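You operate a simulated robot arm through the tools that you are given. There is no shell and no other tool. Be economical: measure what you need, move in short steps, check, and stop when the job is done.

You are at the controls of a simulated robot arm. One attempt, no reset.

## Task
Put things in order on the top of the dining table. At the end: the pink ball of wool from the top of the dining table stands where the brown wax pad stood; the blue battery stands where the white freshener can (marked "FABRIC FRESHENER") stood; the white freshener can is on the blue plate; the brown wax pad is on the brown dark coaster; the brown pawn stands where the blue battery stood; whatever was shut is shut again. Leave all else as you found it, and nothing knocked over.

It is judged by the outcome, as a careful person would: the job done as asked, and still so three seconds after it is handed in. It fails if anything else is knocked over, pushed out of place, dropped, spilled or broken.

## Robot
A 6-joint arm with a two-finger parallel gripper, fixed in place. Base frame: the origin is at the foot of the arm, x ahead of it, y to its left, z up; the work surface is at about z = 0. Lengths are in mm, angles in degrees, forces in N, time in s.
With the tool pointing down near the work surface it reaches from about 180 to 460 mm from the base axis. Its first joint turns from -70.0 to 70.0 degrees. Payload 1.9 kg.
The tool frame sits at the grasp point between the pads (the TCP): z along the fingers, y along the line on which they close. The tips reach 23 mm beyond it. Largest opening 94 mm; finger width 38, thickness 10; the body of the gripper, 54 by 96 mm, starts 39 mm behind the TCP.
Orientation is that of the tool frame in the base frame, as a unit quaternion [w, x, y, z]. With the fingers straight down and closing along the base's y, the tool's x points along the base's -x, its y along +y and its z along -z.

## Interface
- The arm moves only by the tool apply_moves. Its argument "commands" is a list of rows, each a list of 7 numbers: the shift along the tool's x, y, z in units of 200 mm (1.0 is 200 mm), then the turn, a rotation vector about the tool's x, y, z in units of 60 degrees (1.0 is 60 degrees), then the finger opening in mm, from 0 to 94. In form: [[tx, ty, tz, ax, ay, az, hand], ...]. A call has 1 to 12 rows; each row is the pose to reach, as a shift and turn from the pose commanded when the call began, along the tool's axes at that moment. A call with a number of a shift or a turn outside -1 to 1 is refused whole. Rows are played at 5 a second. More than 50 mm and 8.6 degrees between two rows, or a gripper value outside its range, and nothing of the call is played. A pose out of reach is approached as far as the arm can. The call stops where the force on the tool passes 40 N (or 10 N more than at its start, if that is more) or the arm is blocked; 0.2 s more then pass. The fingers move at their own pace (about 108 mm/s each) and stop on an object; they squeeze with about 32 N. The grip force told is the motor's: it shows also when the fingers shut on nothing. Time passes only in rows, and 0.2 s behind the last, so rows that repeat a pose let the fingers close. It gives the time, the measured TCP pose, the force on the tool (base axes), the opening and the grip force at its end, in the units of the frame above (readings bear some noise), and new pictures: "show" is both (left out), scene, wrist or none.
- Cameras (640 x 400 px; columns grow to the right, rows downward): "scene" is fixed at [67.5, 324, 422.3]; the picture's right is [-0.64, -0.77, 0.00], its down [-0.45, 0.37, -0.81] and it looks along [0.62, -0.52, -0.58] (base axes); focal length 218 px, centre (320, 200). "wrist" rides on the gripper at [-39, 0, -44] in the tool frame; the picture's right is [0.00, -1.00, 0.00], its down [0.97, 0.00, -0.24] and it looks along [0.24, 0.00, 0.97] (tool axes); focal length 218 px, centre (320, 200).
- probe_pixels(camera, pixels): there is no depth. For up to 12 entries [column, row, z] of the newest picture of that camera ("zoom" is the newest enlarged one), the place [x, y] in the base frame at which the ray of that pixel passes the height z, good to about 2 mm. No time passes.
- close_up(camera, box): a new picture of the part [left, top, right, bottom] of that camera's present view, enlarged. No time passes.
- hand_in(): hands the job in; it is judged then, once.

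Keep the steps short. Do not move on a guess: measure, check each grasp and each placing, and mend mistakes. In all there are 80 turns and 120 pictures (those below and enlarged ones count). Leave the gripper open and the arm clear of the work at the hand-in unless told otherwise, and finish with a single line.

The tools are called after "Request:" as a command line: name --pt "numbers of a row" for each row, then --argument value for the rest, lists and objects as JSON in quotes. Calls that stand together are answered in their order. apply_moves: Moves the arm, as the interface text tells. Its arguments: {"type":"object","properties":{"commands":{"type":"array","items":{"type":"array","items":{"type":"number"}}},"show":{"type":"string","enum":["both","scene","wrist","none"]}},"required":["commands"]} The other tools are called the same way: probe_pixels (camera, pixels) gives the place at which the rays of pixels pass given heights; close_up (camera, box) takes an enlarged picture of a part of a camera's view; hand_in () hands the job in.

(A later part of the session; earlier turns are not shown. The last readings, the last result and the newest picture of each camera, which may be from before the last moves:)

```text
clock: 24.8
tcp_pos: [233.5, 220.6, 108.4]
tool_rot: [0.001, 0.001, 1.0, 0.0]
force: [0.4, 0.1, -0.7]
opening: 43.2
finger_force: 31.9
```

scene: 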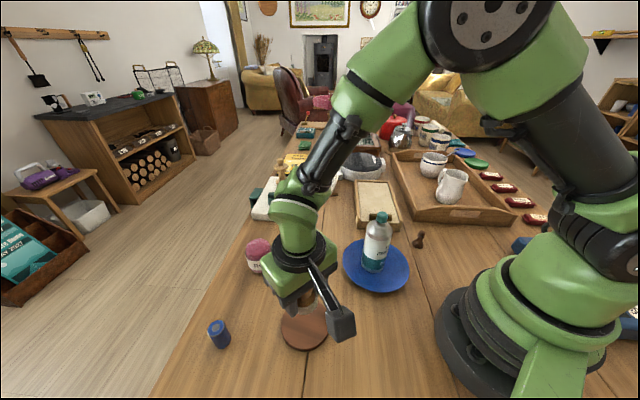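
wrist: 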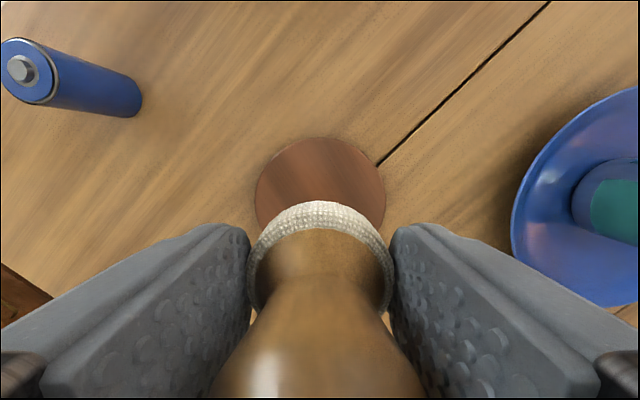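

Request:
probe_pixels --camera "wrist" --pixels '[[254, 193, 8], [387, 193, 8], [320, 138, 8], [320, 138, 12], [140, 98, 0], [25, 70, 60]]'

Request:
apply_moves --pt "0 0 0.15 0 0 0 35" --pt "0 0 0.29 0 0 0 35" --pt "0 0 0.31 0 0 0 35" --pt "0 0 0.31 0 0 0 35"

```text
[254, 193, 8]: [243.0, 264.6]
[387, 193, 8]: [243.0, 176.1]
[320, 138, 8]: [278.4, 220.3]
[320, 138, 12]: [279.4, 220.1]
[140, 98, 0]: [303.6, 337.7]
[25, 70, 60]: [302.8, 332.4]
```

```text
clock: 25.8
tcp_pos: [235.5, 219.2, 46.9]
tool_rot: [0.001, 0.001, 1.0, 0.0]
force: [1.0, 0.7, -0.6]
opening: 43.5
finger_force: 32.2
```

scene: 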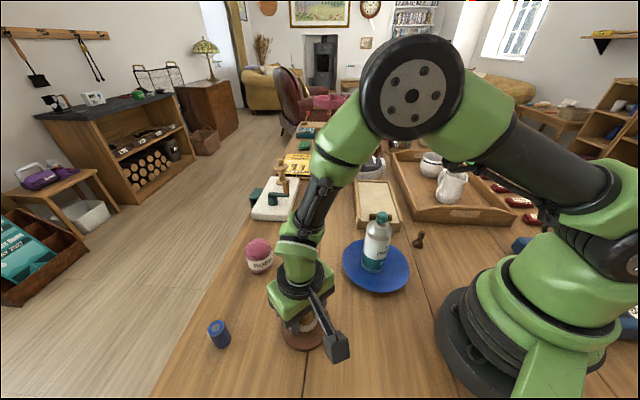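
wrist: 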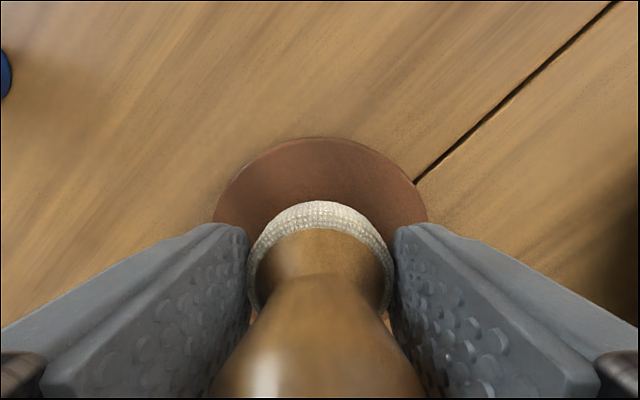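

The pad's base is about 16 mm up and centred. I'll lower in small steps, watching for contact.

Request:
apply_moves --pt "0 0 0.01 0 0 0 35" --pt "0 0 0.02 0 0 0 35" --pt "0 0 0.025 0 0 0 35" --pt "0 0 0.025 0 0 0 35" --show "none"

Request:
apply_moves --pt "0 0 0.0075 0 0 0 35" --pt "0 0 0.0075 0 0 0 35" --show "none"

Request:
apply_moves --pt "0 0 0.0075 0 0 0 35" --pt "0 0 0.0075 0 0 0 35" --show "none"

```text
clock: 26.8
tcp_pos: [234.8, 219.8, 41.8]
tool_rot: [0.001, 0.001, 1.0, -0.001]
force: [-0.5, -0.1, -0.7]
opening: 43.5
finger_force: 31.6
```

```text
clock: 27.4
tcp_pos: [234.9, 219.7, 40.5]
tool_rot: [0.0, 0.0, 1.0, -0.001]
force: [-0.1, 0.6, -1.4]
opening: 43.6
finger_force: 31.9
```

```text
clock: 28.0
tcp_pos: [235.6, 221.2, 38.6]
tool_rot: [0.001, 0.001, 1.0, -0.001]
force: [-4.5, -2.7, 20.3]
opening: 43.6
finger_force: 32.2
```

Contact. I'll open to 70 mm, rise, and look.

Request:
apply_moves --pt "0 0 -0.004 0 0 0 35" --pt "0 0 -0.004 0 0 0 50" --pt "0 0 -0.004 0 0 0 75" --pt "0 0 -0.004 0 0 0 75" --pt "0 0 -0.2 0 0 0 75" --pt "0 0 -0.4 0 0 0 75" --pt "0 0 -0.6 0 0 0 80"

```text
clock: 29.6
tcp_pos: [233.3, 218.6, 158.1]
tool_rot: [0.0, 0.001, 1.0, -0.001]
force: [-0.6, 0.2, 0.0]
opening: 80.2
finger_force: 0.1
```

scene: 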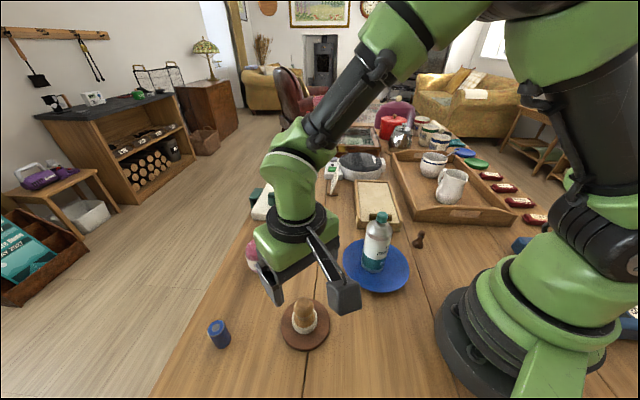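
wrist: 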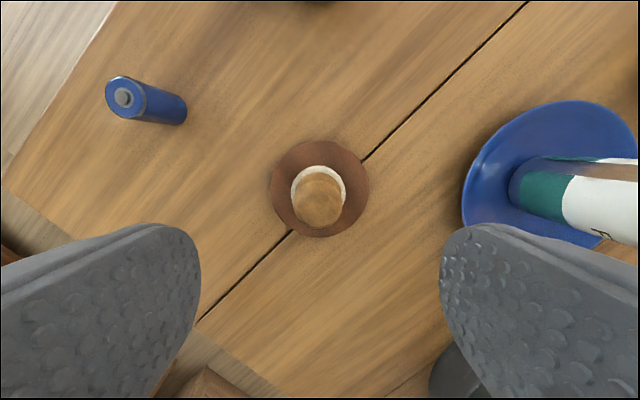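

The pad stands upright in the middle of the coaster. Next I'll go above the pink ball near (400,215) to measure it.

Request:
apply_moves --pt "0 0 -0.2 0 0 0 94" --pt "-0.22 0 -0.25 0 0 0 94" --pt "-0.44 0 -0.25 0 0 0 94" --pt "-0.66 0 -0.25 0 0 0 94" --pt "-0.8 0 -0.25 0 0 0 94"

```text
clock: 30.8
tcp_pos: [392.5, 218.9, 206.6]
tool_rot: [0.0, 0.001, 1.0, -0.002]
force: [0.2, 0.3, 0.6]
opening: 94.2
finger_force: 0.0
```

scene: 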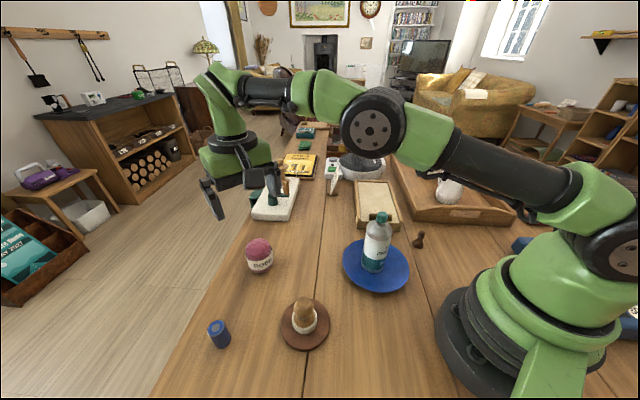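
wrist: 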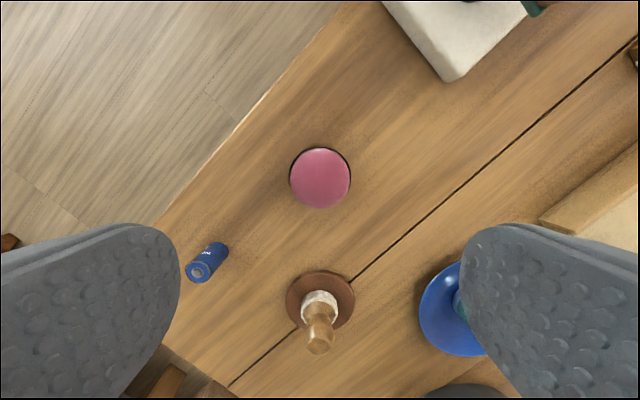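

Request:
close_up --camera "wrist" --box '[280, 135, 360, 215]'

Request:
close_up --camera "scene" --box '[235, 225, 285, 280]'

Request:
probe_pixels --camera "wrist" --pixels '[[289, 178, 35], [351, 178, 35], [320, 148, 35], [320, 178, 35], [320, 178, 60], [288, 178, 20], [352, 178, 20]]'

Request:
probe_pixels --camera "scene" --pixels '[[259, 256, 25], [259, 256, 35], [259, 268, 0], [257, 240, 60], [257, 240, 70]]'

```text
5.00 times, centred on (320, 175) of wrist
```

zoom: 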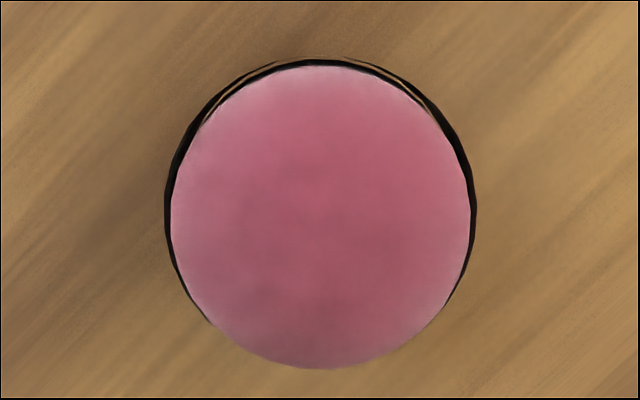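

```text
7.27 times, centred on (260, 252) of scene
```

zoom: 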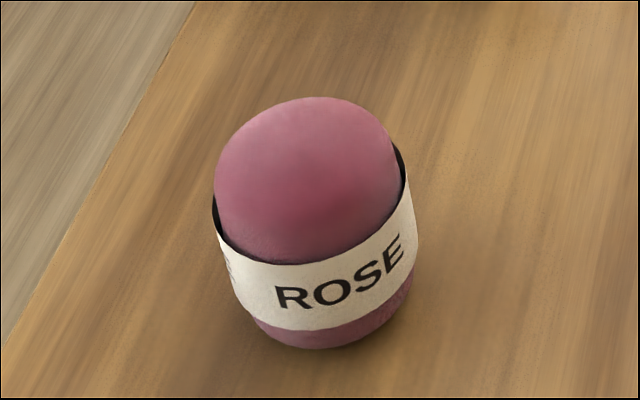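

```text
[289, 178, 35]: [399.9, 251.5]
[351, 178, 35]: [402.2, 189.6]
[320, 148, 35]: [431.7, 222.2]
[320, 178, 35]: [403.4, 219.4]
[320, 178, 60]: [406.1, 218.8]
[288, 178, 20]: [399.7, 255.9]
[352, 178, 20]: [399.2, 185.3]
```

```text
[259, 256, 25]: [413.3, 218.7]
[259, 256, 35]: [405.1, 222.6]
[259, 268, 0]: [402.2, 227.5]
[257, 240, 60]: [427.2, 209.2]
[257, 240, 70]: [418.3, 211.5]
```

The ball's centre is (403,220), its band is about 62 mm wide, and it may be up to about 80 mm tall. I'll centre over it and descend to z≈90 to check.

Request:
apply_moves --pt "-0.053 0.005 0 0 0 0 94" --pt "-0.053 0.005 0.2 0 0 0 94" --pt "-0.053 0.005 0.4 0 0 0 94" --pt "-0.053 0.005 0.58 0 0 0 94"

```text
clock: 31.8
tcp_pos: [405.8, 221.7, 90.5]
tool_rot: [0.001, 0.001, 1.0, -0.001]
force: [0.1, -0.1, -0.6]
opening: 94.3
finger_force: 0.0
out of reach, approached as far as the arm can: row 1
```

scene: 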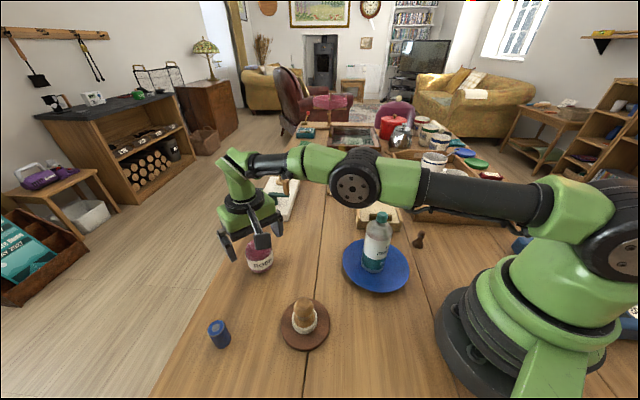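
wrist: 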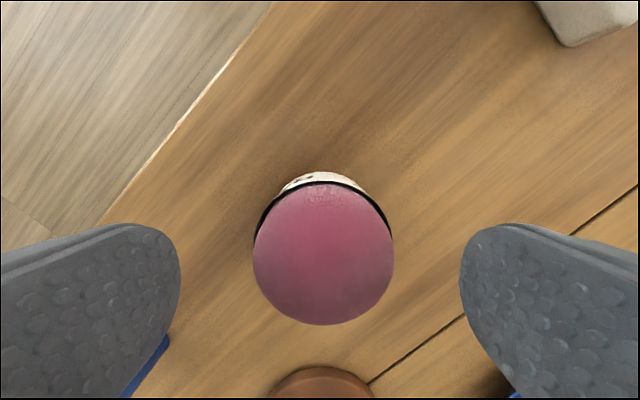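

Request:
probe_pixels --camera "wrist" --pixels '[[323, 253, 40], [323, 253, 50], [254, 240, 40], [393, 240, 40], [322, 172, 20]]'

Request:
apply_moves --pt "0 -0.008 0.1 0 0 0 94" --pt "0 -0.008 0.18 0 0 0 94" --pt "0 -0.008 0.18 0 0 0 94"

```text
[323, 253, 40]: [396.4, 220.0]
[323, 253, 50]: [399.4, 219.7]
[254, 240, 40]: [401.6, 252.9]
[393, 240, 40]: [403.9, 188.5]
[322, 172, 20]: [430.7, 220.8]
```

```text
clock: 32.6
tcp_pos: [402.9, 218.3, 56.1]
tool_rot: [0.001, 0.0, 1.0, -0.001]
force: [0.7, 0.6, -1.1]
opening: 94.0
finger_force: 0.0
```

scene: 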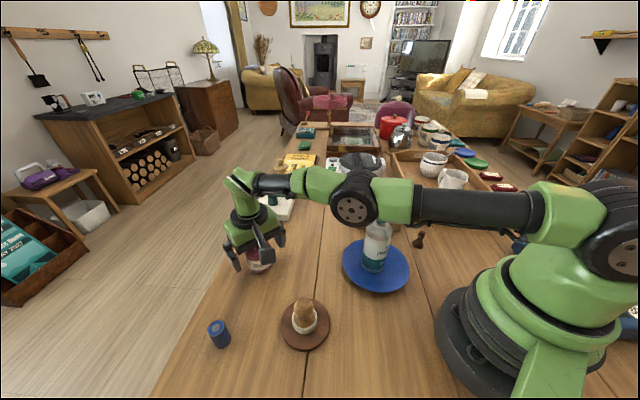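
wrist: 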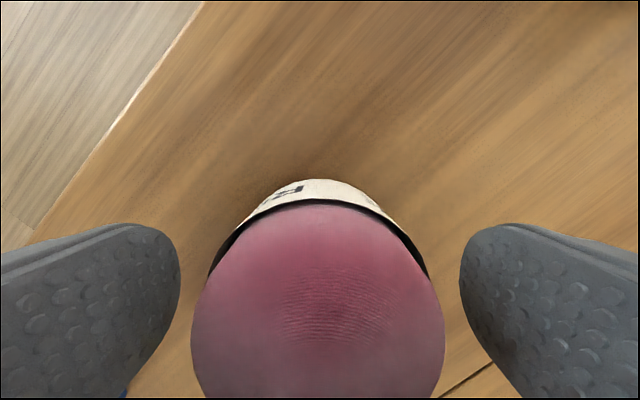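

It's centred (columns 191–445). I'll lower 11 mm more and close gently on the band.

Request:
apply_moves --pt "0 0.002 0.03 0 0 0 94" --pt "0 0.002 0.057 0 0 0 94" --pt "0 0.002 0.057 0 0 0 75" --pt "0 0.002 0.057 0 0 0 55" --pt "0 0.002 0.057 0 0 0 50" --pt "0 0.002 0.057 0 0 0 50" --show "wrist"

Request:
apply_moves --pt "0 0 -0.05 0 0 0 50" --pt "0 0 -0.12 0 0 0 50"

```text
clock: 34.0
tcp_pos: [402.4, 217.8, 45.4]
tool_rot: [0.001, 0.001, 1.0, -0.002]
force: [-1.3, 0.7, 1.4]
opening: 53.7
finger_force: 31.7
out of reach, approached as far as the arm can: row 1, 2, 3, 4, 5, 6
```

wrist: 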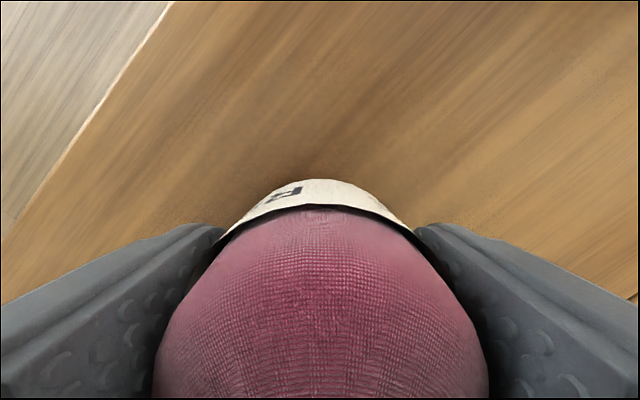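

```text
clock: 34.6
tcp_pos: [401.2, 218.4, 70.5]
tool_rot: [0.001, 0.002, 1.0, 0.0]
force: [0.1, 0.1, -0.2]
opening: 53.9
finger_force: 32.0
```

scene: 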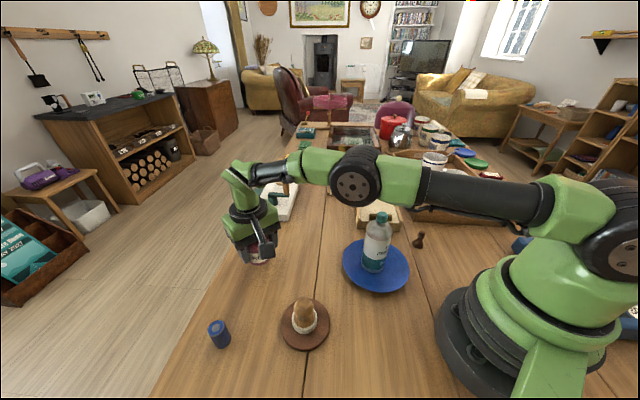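
wrist: 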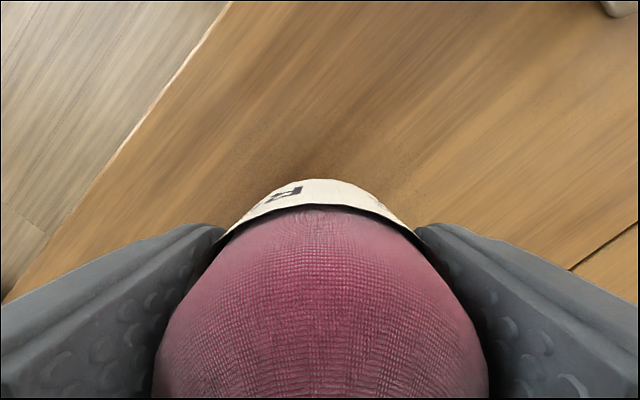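

The ball is held. I'll carry it at safe height to the pad's old spot (420,36).

Request:
apply_moves --pt "0 0 -0.15 0 0 0 50" --pt "0 -0.2 -0.2 0 0 0 50" --pt "-0.02 -0.4 -0.2 0 0 0 50" --pt "-0.05 -0.6 -0.2 0 0 0 50" --pt "-0.08 -0.8 -0.2 0 0 0 50" --pt "-0.095 -0.912 -0.2 0 0 0 50" --pt "-0.095 -0.912 -0.1 0 0 0 50" --pt "-0.095 -0.912 0.05 0 0 0 50" --pt "-0.095 -0.912 0.05 0 0 0 50"

```text
clock: 36.6
tcp_pos: [421.9, 35.6, 62.4]
tool_rot: [0.001, 0.001, 1.0, 0.0]
force: [0.1, 0.5, 0.0]
opening: 53.6
finger_force: 31.8
```

scene: 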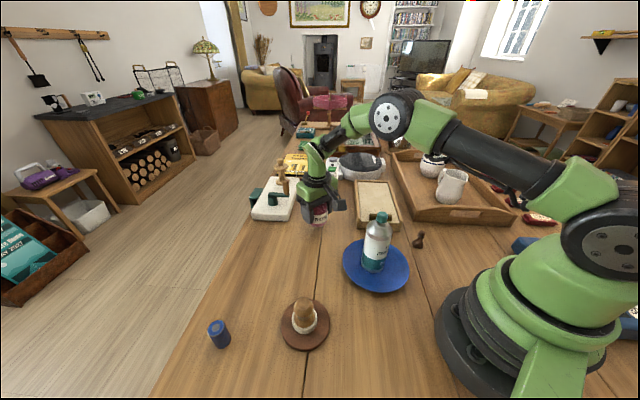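
wrist: 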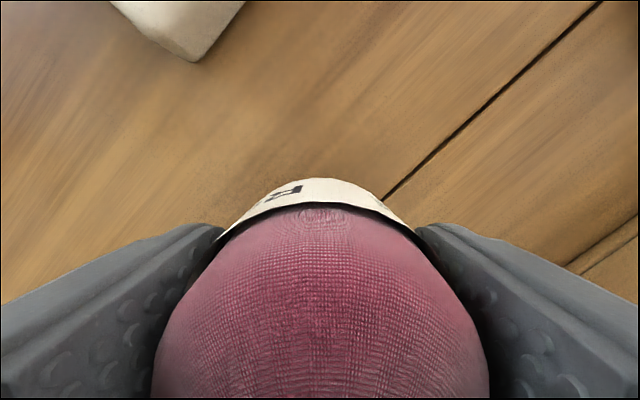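

In place over the spot. I'll lower 14 mm, then feel for contact.

Request:
apply_moves --pt "0.004 0 0.03 0 0 0 50" --pt "0.004 0 0.06 0 0 0 50" --pt "0.004 0 0.07 0 0 0 50" --pt "0.004 0 0.07 0 0 0 50" --show "none"

Request:
apply_moves --pt "0 0 0.0075 0 0 0 50" --pt "0 0 0.0075 0 0 0 50" --show "none"

Request:
apply_moves --pt "0 0 0.0075 0 0 0 50" --pt "0 0 0.0075 0 0 0 50" --show "none"

```text
clock: 37.6
tcp_pos: [421.7, 36.3, 46.7]
tool_rot: [0.001, 0.001, 1.0, -0.001]
force: [-1.0, -0.4, -0.9]
opening: 53.8
finger_force: 32.0
```

```text
clock: 38.2
tcp_pos: [421.8, 36.1, 45.1]
tool_rot: [0.0, 0.0, 1.0, -0.002]
force: [-1.5, -0.4, 3.0]
opening: 53.9
finger_force: 31.4
```

```text
clock: 38.8
tcp_pos: [422.3, 36.4, 44.8]
tool_rot: [0.002, 0.001, 1.0, -0.001]
force: [-12.2, -0.9, 34.0]
opening: 53.7
finger_force: 31.9
```

Firm contact with the table. I'll ease up 1 mm, open and rise.

Request:
apply_moves --pt "0 0 -0.006 0 0 0 50" --pt "0 0 -0.006 0 0 0 58" --pt "0 0 -0.006 0 0 0 75" --pt "0 0 -0.006 0 0 0 94" --pt "0 0 -0.006 0 0 0 94" --pt "0 0 -0.2 0 0 0 94" --pt "0 0 -0.4 0 0 0 94" --pt "0 0 -0.6 0 0 0 94" --pt "0 0 -0.75 0 0 0 94"

```text
clock: 40.8
tcp_pos: [420.0, 37.1, 195.4]
tool_rot: [0.001, 0.0, 1.0, -0.001]
force: [0.3, 1.0, -0.1]
opening: 94.0
finger_force: 0.0
```

scene: 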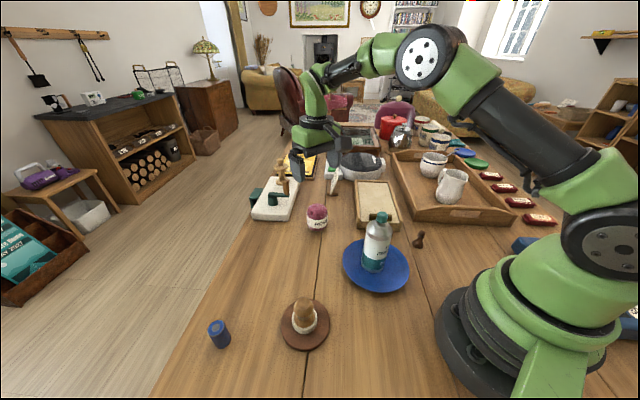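
wrist: 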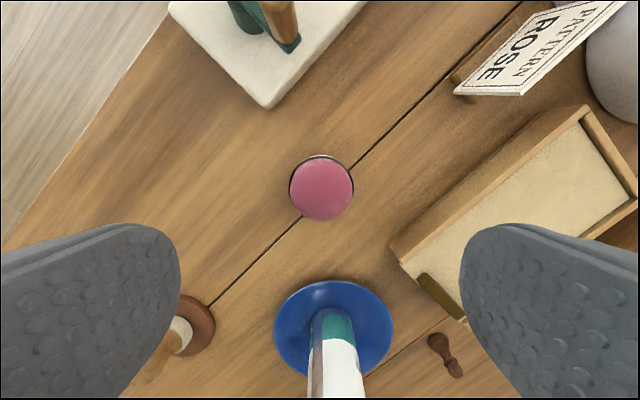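

Request:
probe_pixels --camera "wrist" --pixels '[[289, 188, 35], [354, 188, 35], [320, 155, 35], [321, 190, 45]]'

Request:
apply_moves --pt "0.15 0.2 -0.05 0 0 0 94" --pt "0.25 0.42 -0.1 0 0 0 94" --pt "0.35 0.64 -0.1 0 0 0 94" --pt "0.45 0.86 -0.1 0 0 0 94" --pt "0.53 1.0 -0.1 0 0 0 94"

```text
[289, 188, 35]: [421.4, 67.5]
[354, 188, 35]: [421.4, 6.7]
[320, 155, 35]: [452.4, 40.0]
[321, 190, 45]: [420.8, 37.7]
```

```text
refused: row 1 steps farther than a row can; nothing moved
```

The ball stands at (421,37), within about a millimetre of the target. Now on to the battery near (304,340), in shorter steps.

Request:
apply_moves --pt "0.1 0.2 -0.05 0 0 0 94" --pt "0.2 0.4 -0.1 0 0 0 94" --pt "0.3 0.6 -0.1 0 0 0 94" --pt "0.4 0.8 -0.1 0 0 0 94" --pt "0.5 1.0 -0.1 0 0 0 94" --show "none"

Request:
apply_moves --pt "0.05 0.2 0 0 0 0 94" --pt "0.1 0.4 0 0 0 0 94"

```text
clock: 42.0
tcp_pos: [322.5, 236.1, 215.4]
tool_rot: [0.001, 0.0, 1.0, 0.0]
force: [-0.4, 0.2, -0.5]
opening: 93.9
finger_force: 0.0
```

```text
clock: 42.6
tcp_pos: [302.6, 316.8, 216.0]
tool_rot: [0.001, 0.002, 1.0, -0.002]
force: [-0.3, -0.1, 0.4]
opening: 94.0
finger_force: 0.0
```

scene: 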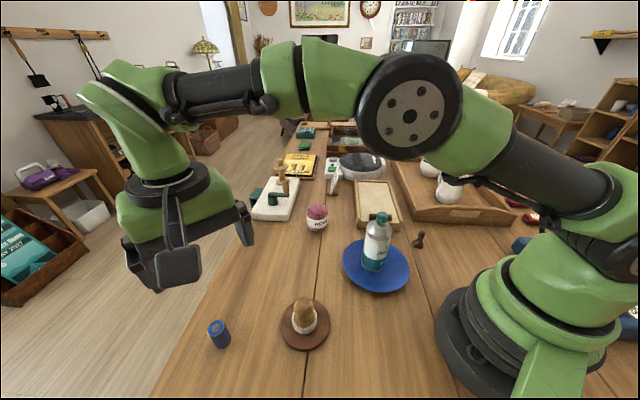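
wrist: 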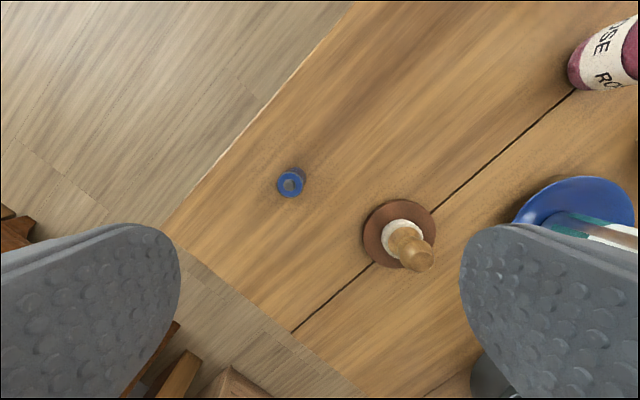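

Request:
close_up --camera "wrist" --box '[260, 150, 330, 215]'

Request:
probe_pixels --camera "wrist" --pixels '[[296, 176, 0], [290, 184, 50], [290, 184, 60], [276, 184, 55], [304, 184, 55], [296, 166, 0], [307, 176, 0]]'

Request:
probe_pixels --camera "scene" --pixels '[[216, 327, 50], [216, 327, 60], [216, 327, 40], [222, 342, 0], [208, 327, 55], [225, 325, 55]]'

```text
6.15 times, centred on (295, 182) of wrist
```

zoom: 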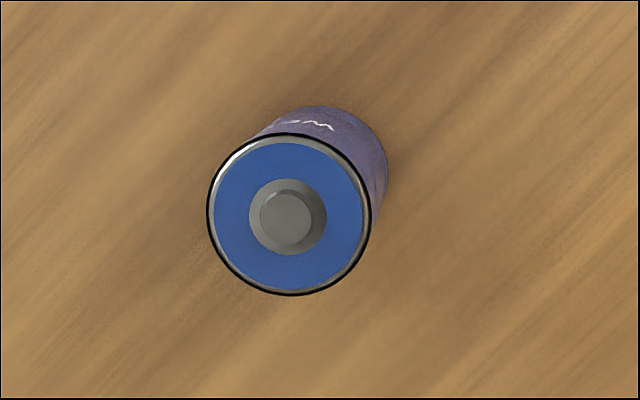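

```text
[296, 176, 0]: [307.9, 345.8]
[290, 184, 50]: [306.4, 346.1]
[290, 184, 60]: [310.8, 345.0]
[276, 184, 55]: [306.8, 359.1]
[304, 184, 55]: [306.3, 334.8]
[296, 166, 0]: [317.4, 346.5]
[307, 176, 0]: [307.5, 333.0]
```

```text
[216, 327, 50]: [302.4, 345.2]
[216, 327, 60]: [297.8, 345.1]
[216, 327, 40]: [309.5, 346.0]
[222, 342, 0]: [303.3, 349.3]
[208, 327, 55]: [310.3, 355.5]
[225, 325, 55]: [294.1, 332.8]
```

Battery: centre (305,346), about 26 mm wide and 50 mm tall, right at the reach limit. I'll aim the TCP at (299,346), since the finger width covers the offset, and descend to z≈95.

Request:
apply_moves --pt "0.018 0.146 0 0 0 0 94" --pt "0.018 0.146 0.2 0 0 0 94" --pt "0.018 0.146 0.4 0 0 0 94" --pt "0.018 0.146 0.6 0 0 0 80" --pt "0.018 0.146 0.6 0 0 0 80"

```text
clock: 43.8
tcp_pos: [298.5, 345.0, 91.7]
tool_rot: [0.0, 0.001, 1.0, -0.001]
force: [0.2, -0.4, -0.6]
opening: 80.2
finger_force: 0.1
out of reach, approached as far as the arm can: row 1
```

scene: 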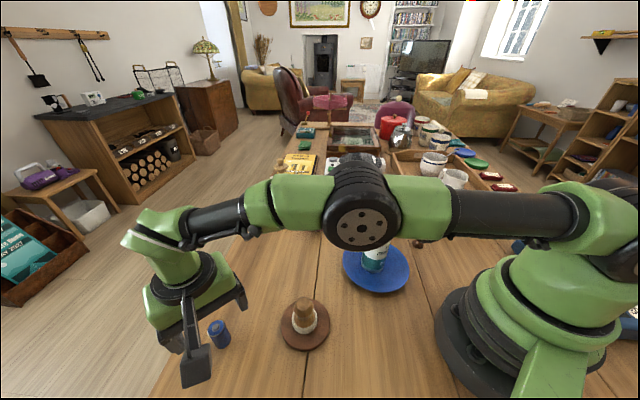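
wrist: 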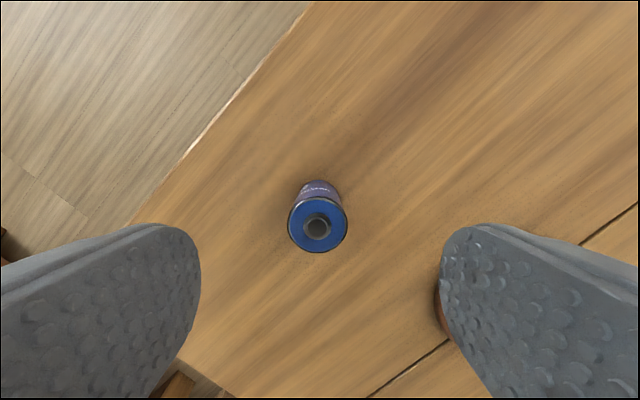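

Request:
probe_pixels --camera "wrist" --pixels '[[318, 223, 48], [318, 223, 55], [289, 223, 48], [348, 223, 48], [320, 182, 0]]'

Request:
apply_moves --pt "0 0.002 0.14 0 0 0 80" --pt "0 0.002 0.28 0 0 0 80" --pt "0 0.002 0.28 0 0 0 50" --pt "0 0.002 0.28 0 0 0 20" --pt "0 0.002 0.28 0 0 0 15" --pt "0 0.002 0.28 0 0 0 15" --show "wrist"

```text
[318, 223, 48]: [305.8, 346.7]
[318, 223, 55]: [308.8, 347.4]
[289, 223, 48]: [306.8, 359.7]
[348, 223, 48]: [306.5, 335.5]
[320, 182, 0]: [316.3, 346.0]
```

```text
clock: 45.2
tcp_pos: [298.0, 346.3, 38.0]
tool_rot: [0.001, 0.0, 1.0, -0.001]
force: [0.1, 0.4, -0.2]
opening: 25.1
finger_force: 32.4
```

wrist: 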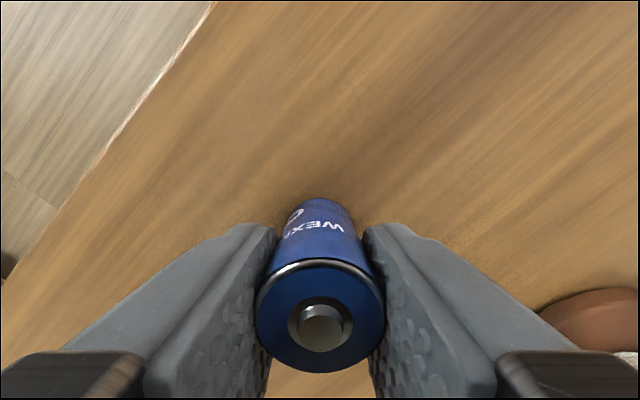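

The battery is gripped (25 mm). It sits 8 mm further out in x than the TCP, which I'll allow for when placing. Lifting straight up.

Request:
apply_moves --pt "0 0 -0.05 0 0 0 15" --pt "0 0 -0.25 0 0 0 15" --pt "0 0 -0.48 0 0 0 15" --pt "0 0 -0.7 0 0 0 15" --pt "0.05 -0.1 -0.88 0 0 0 15"

```text
clock: 46.4
tcp_pos: [287.1, 325.6, 212.2]
tool_rot: [0.0, 0.001, 1.0, -0.002]
force: [0.6, 0.6, -0.3]
opening: 25.0
finger_force: 32.0
```

scene: 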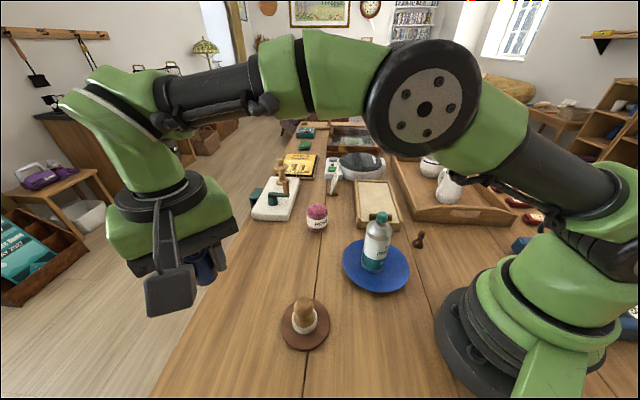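
wrist: 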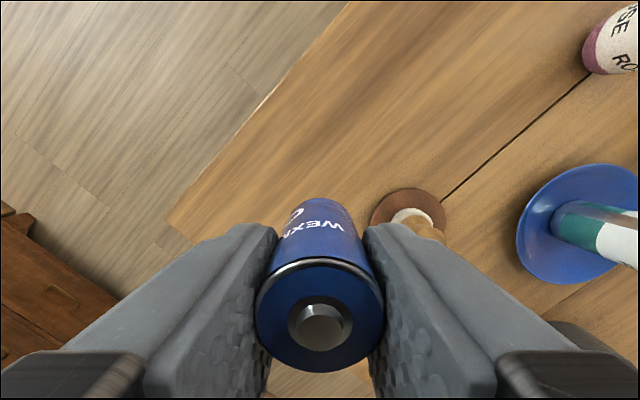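

The battery is held. I'll swing it round at height in two stretches, passing between the ball and the can.

Request:
apply_moves --pt "-0.05 -0.2 0 0 0 0 15" --pt "-0.1 -0.4 0 0 0 0 15" --pt "-0.15 -0.6 0 0 0 0 15" --pt "-0.18 -0.8 0 0 0 0 15" --pt "-0.22 -1.0 0 0 0 0 15" --show "none"

Request:
apply_moves --pt "0 -0.2 0 0 0 0 15" --pt "0 -0.4 0 0 0 0 15" --pt "0 -0.6 0 0 0 0 15" --pt "0 -0.8 0 0 0 0 15" --pt "0.1 -1.0 0 0 0 0 15" --show "none"

Request:
apply_moves --pt "0.18 -0.13 0 0 0 0 15" --pt "0.36 -0.26 0 0 0 0 15" --pt "0.54 -0.4 0 0 0 0 15" --pt "0.7 -0.55 0 0 0 0 15" --pt "0.84 -0.7 0 0 0 0 15"

```text
clock: 47.6
tcp_pos: [332.4, 127.3, 213.2]
tool_rot: [0.0, 0.001, 1.0, -0.001]
force: [0.5, -0.2, -1.6]
opening: 25.2
finger_force: 32.3
```

```text
clock: 48.8
tcp_pos: [310.5, -72.9, 216.5]
tool_rot: [0.001, 0.001, 1.0, -0.001]
force: [0.1, 0.2, -0.5]
opening: 25.1
finger_force: 31.6
```

```text
clock: 50.0
tcp_pos: [143.1, -213.0, 213.9]
tool_rot: [0.001, 0.001, 1.0, 0.0]
force: [0.4, -0.6, -0.2]
opening: 25.0
finger_force: 32.3
```

scene: 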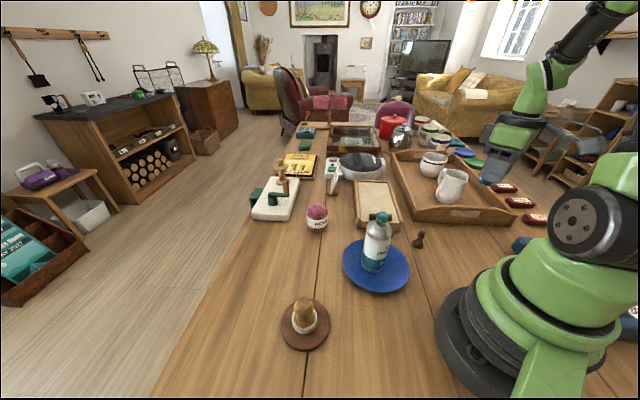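
wrist: 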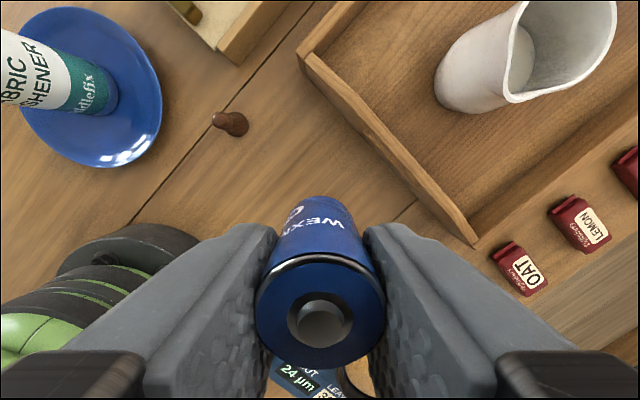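

The wrist view now shows "…BRIC …SHENER …", confirming the can. I'll line the battery up over the can's old spot (132.5,-219.5), with the TCP at (124.5,-219.5), and lower to about 12 mm above the table.

Request:
apply_moves --pt "0.093 -0.032 0 0 0 0 15" --pt "0.093 -0.032 0.22 0 0 0 15" --pt "0.093 -0.032 0.44 0 0 0 15" --pt "0.093 -0.032 0.66 0 0 0 15" --pt "0.093 -0.032 0.82 0 0 0 15" --pt "0.093 -0.032 0.82 0 0 0 15"

```text
clock: 51.4
tcp_pos: [125.6, -219.7, 48.4]
tool_rot: [0.001, 0.001, 1.0, -0.001]
force: [-0.6, -0.3, -0.9]
opening: 25.0
finger_force: 32.3
```

scene: 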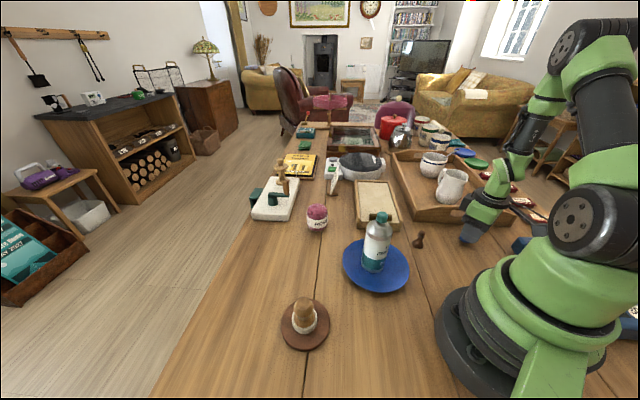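
wrist: 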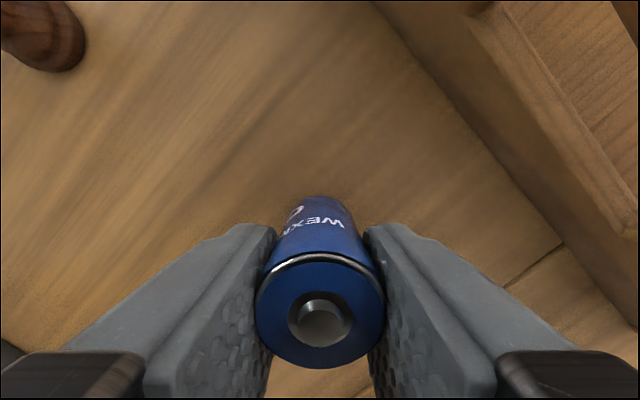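

I'm at z=48.4 and the release height is about 38. Lowering and feeling for contact.

Request:
apply_moves --pt "0 0 0.02 0 0 0 15" --pt "0 0 0.043 0 0 0 15" --pt "0 0 0.043 0 0 0 15" --show "none"

Request:
apply_moves --pt "0 0 0.006 0 0 0 15" --pt "0 0 0.006 0 0 0 15" --show "none"

Request:
apply_moves --pt "0 0 0.006 0 0 0 15" --pt "0 0 0.006 0 0 0 15" --show "none"

```text
clock: 52.2
tcp_pos: [125.2, -220.4, 41.5]
tool_rot: [0.001, 0.0, 1.0, -0.001]
force: [0.4, 0.3, -1.0]
opening: 24.7
finger_force: 32.0
```

```text
clock: 52.8
tcp_pos: [124.8, -219.3, 40.4]
tool_rot: [0.001, 0.0, 1.0, -0.001]
force: [0.9, -0.1, -0.6]
opening: 25.1
finger_force: 32.1
```

```text
clock: 53.4
tcp_pos: [123.8, -219.8, 38.9]
tool_rot: [0.001, 0.001, 1.0, -0.001]
force: [0.4, -0.1, -0.4]
opening: 25.2
finger_force: 32.0
```

Request:
apply_moves --pt "0 0 0.005 0 0 0 15" --pt "0 0 0.005 0 0 0 15" --show "none"

Request:
apply_moves --pt "0 0 0.005 0 0 0 15" --pt "0 0 0.005 0 0 0 15" --show "none"

```text
clock: 54.0
tcp_pos: [124.4, -218.4, 37.8]
tool_rot: [0.001, 0.001, 1.0, -0.001]
force: [-0.1, -0.3, -0.7]
opening: 25.2
finger_force: 31.8
```

```text
clock: 54.6
tcp_pos: [123.2, -220.2, 36.9]
tool_rot: [0.001, 0.001, 1.0, -0.001]
force: [1.8, 7.6, 24.0]
opening: 25.0
finger_force: 31.7
```

Contact. I'll ease up slightly, open to 55 mm and rise straight up.

Request:
apply_moves --pt "0 0 -0.004 0 0 0 15" --pt "0 0 -0.004 0 0 0 32" --pt "0 0 -0.004 0 0 0 50" --pt "0 0 -0.004 0 0 0 50" --pt "0 0 -0.2 0 0 0 50" --pt "0 0 -0.4 0 0 0 50" --pt "0 0 -0.6 0 0 0 50" --pt "0 0 -0.8 0 0 0 50"

```text
clock: 56.4
tcp_pos: [122.8, -220.2, 198.3]
tool_rot: [0.001, 0.001, 1.0, -0.001]
force: [-0.6, 0.1, -0.1]
opening: 50.3
finger_force: 0.1
```

scene: 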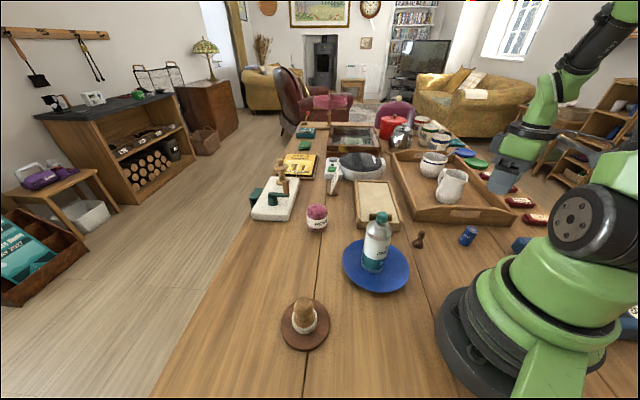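
wrist: 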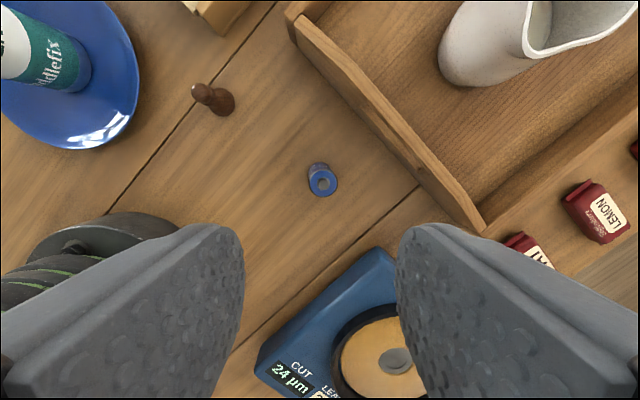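

The battery stands at the can's spot. I'll check its position, then move towards the pawn near (206,-119).

Request:
probe_pixels --camera "wrist" --pixels '[[322, 183, 48], [319, 170, 0]]'

Request:
apply_moves --pt "-0.13 0.17 0 0 0 0 60" --pt "-0.26 0.34 0 0 0 0 60" --pt "-0.39 0.5 0 0 0 0 60" --pt "-0.39 0.5 0.2 0 0 0 60"

```text
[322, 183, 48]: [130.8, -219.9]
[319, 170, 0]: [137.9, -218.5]
```

```text
clock: 57.4
tcp_pos: [203.4, -120.5, 156.8]
tool_rot: [0.002, 0.002, 1.0, -0.001]
force: [0.3, -0.6, 0.4]
opening: 59.7
finger_force: 0.0
```

scene: 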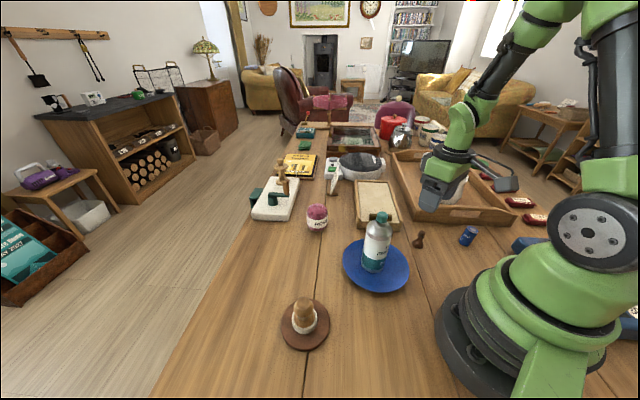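
wrist: 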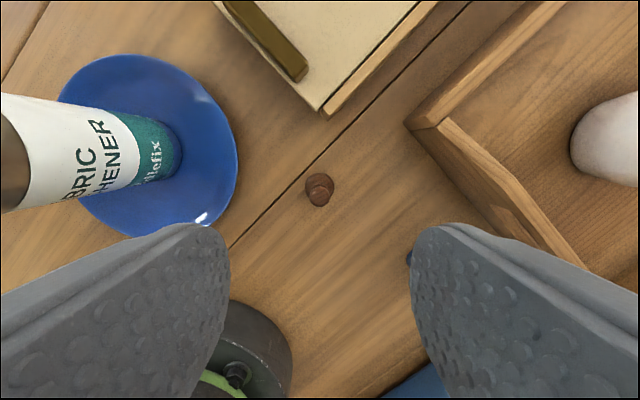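

Request:
close_up --camera "wrist" --box '[295, 160, 345, 215]'

Request:
close_up --camera "scene" --box '[400, 225, 440, 255]'

Request:
probe_pixels --camera "wrist" --pixels '[[304, 186, 3], [335, 186, 3], [320, 173, 3], [319, 197, 40], [319, 197, 50], [420, 130, 45]]'

Request:
probe_pixels --camera "scene" --pixels '[[418, 245, 0], [420, 232, 40], [420, 232, 50], [420, 232, 30]]'

```text
7.27 times, centred on (320, 188) of wrist
```

zoom: 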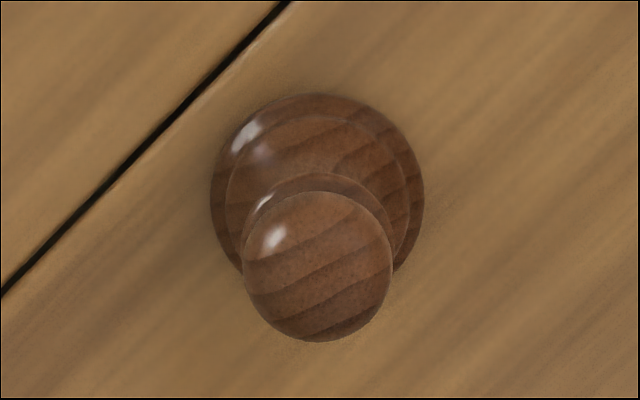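

```text
13.33 times, centred on (420, 240) of scene
```

zoom: 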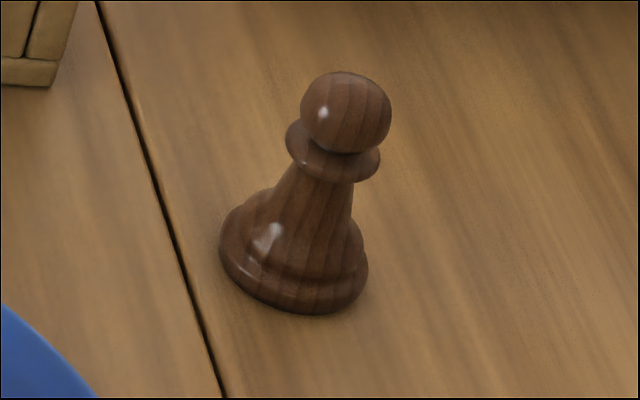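

```text
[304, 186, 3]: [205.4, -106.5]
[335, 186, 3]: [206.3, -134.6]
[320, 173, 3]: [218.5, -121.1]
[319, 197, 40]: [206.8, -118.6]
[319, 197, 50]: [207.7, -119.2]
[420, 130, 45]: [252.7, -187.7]
```

```text
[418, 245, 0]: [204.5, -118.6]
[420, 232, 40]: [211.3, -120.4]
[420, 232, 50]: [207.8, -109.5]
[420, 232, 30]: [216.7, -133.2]
```

Pawn: base centre (205.5,-120), 28 mm wide, about 46 mm tall, with head and collar about 19 mm. I'll grip it by head and collar (tips at about z=18), 7 mm off-centre in x so the far placing stays within reach. First down to z≈75.

Request:
apply_moves --pt "0.023 0 0.2 0 0 0 60" --pt "0.023 0.002 0.41 0 0 0 60" --pt "0.023 0.002 0.41 0 0 0 60"

```text
clock: 58.2
tcp_pos: [197.0, -120.1, 76.1]
tool_rot: [0.001, 0.0, 1.0, -0.001]
force: [0.4, 0.3, -0.6]
opening: 60.1
finger_force: 0.0
```

scene: 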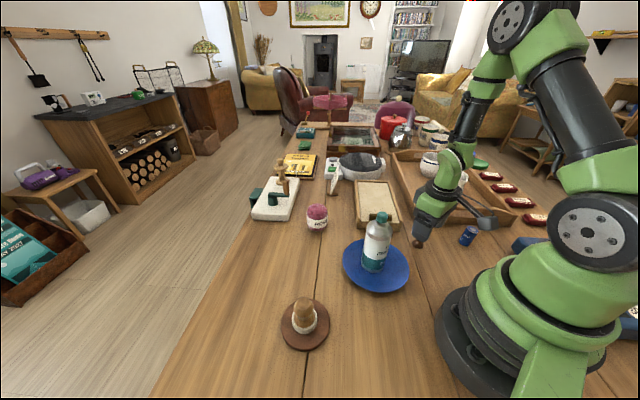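
wrist: 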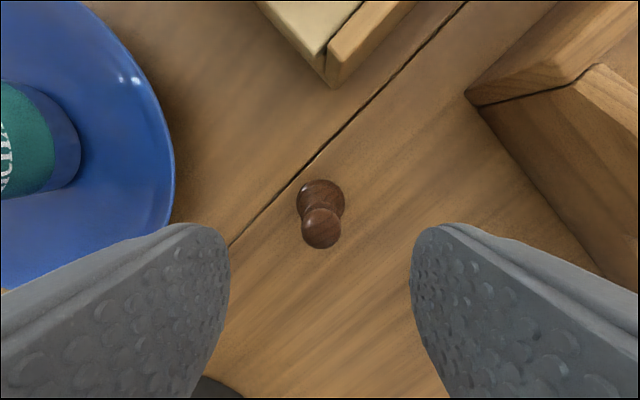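

Well centred (column 321) and clear of the plate. I'll go down to z≈41 and close.

Request:
apply_moves --pt "0 0 0.1 0 0 0 60" --pt "0 0 0.175 0 0 0 60" --pt "0 0 0.175 0 0 0 35" --pt "0 0 0.175 0 0 0 12" --pt "0 0 0.175 0 0 0 8" --pt "0 0 0.175 0 0 0 8"

```text
clock: 59.6
tcp_pos: [197.3, -119.5, 39.5]
tool_rot: [0.0, 0.001, 1.0, 0.0]
force: [-0.2, 0.6, 0.2]
opening: 14.0
finger_force: 32.2
```

scene: 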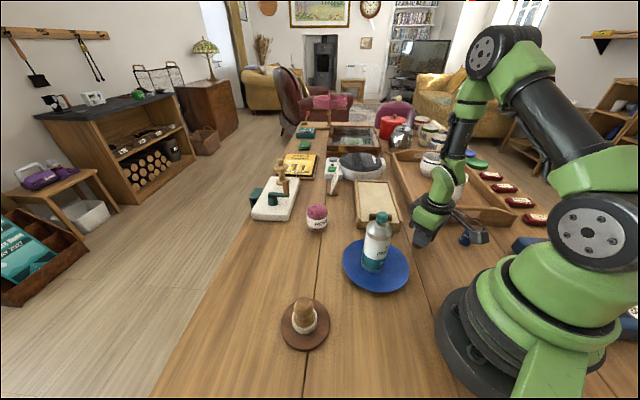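
wrist: 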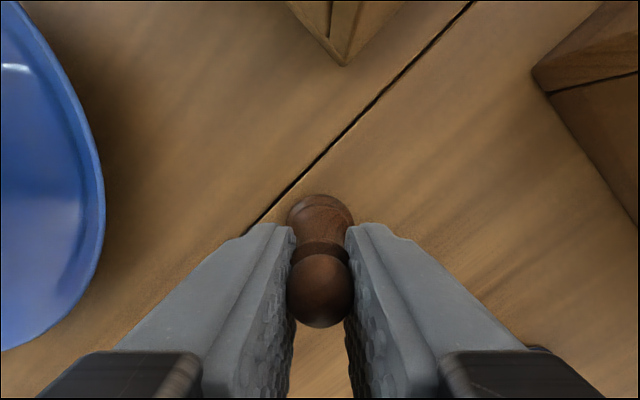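

The fingers hold the pawn at 14 mm with 32 N. I'll lift a little and check that it follows.

Request:
apply_moves --pt "0 0 -0.04 0 0 0 8" --pt "0 0 -0.1 0 0 0 8" --pt "0 0 -0.15 0 0 0 8" --pt "0 0 -0.15 0 0 0 8"

Request:
close_up --camera "scene" --box '[390, 190, 480, 260]'

```text
clock: 60.6
tcp_pos: [197.2, -120.3, 70.3]
tool_rot: [0.001, 0.001, 1.0, -0.001]
force: [0.6, 0.2, -0.8]
opening: 14.5
finger_force: 31.6
```

scene: 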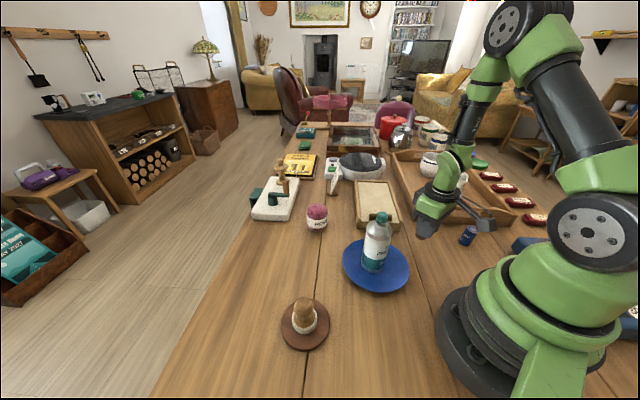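
wrist: 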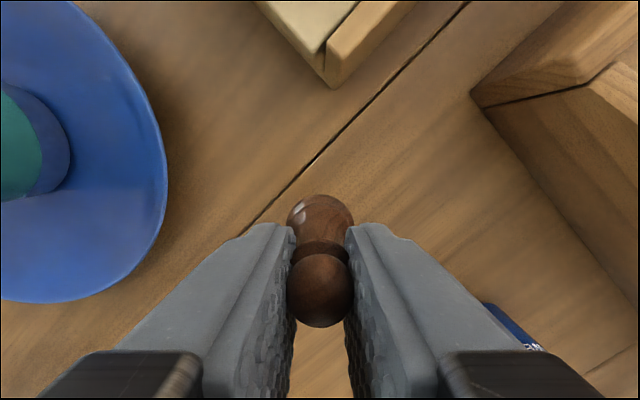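

```text
5.71 times, centred on (435, 225) of scene
```

zoom: 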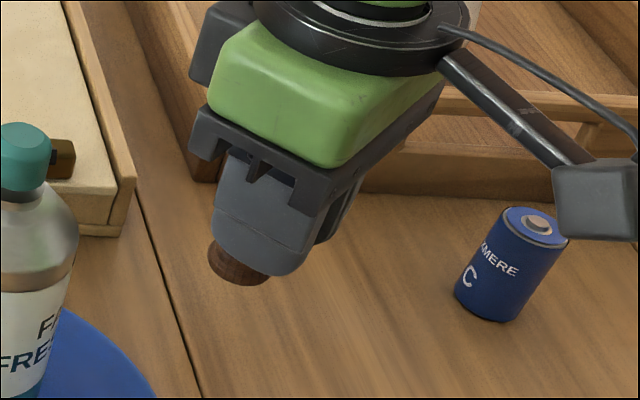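

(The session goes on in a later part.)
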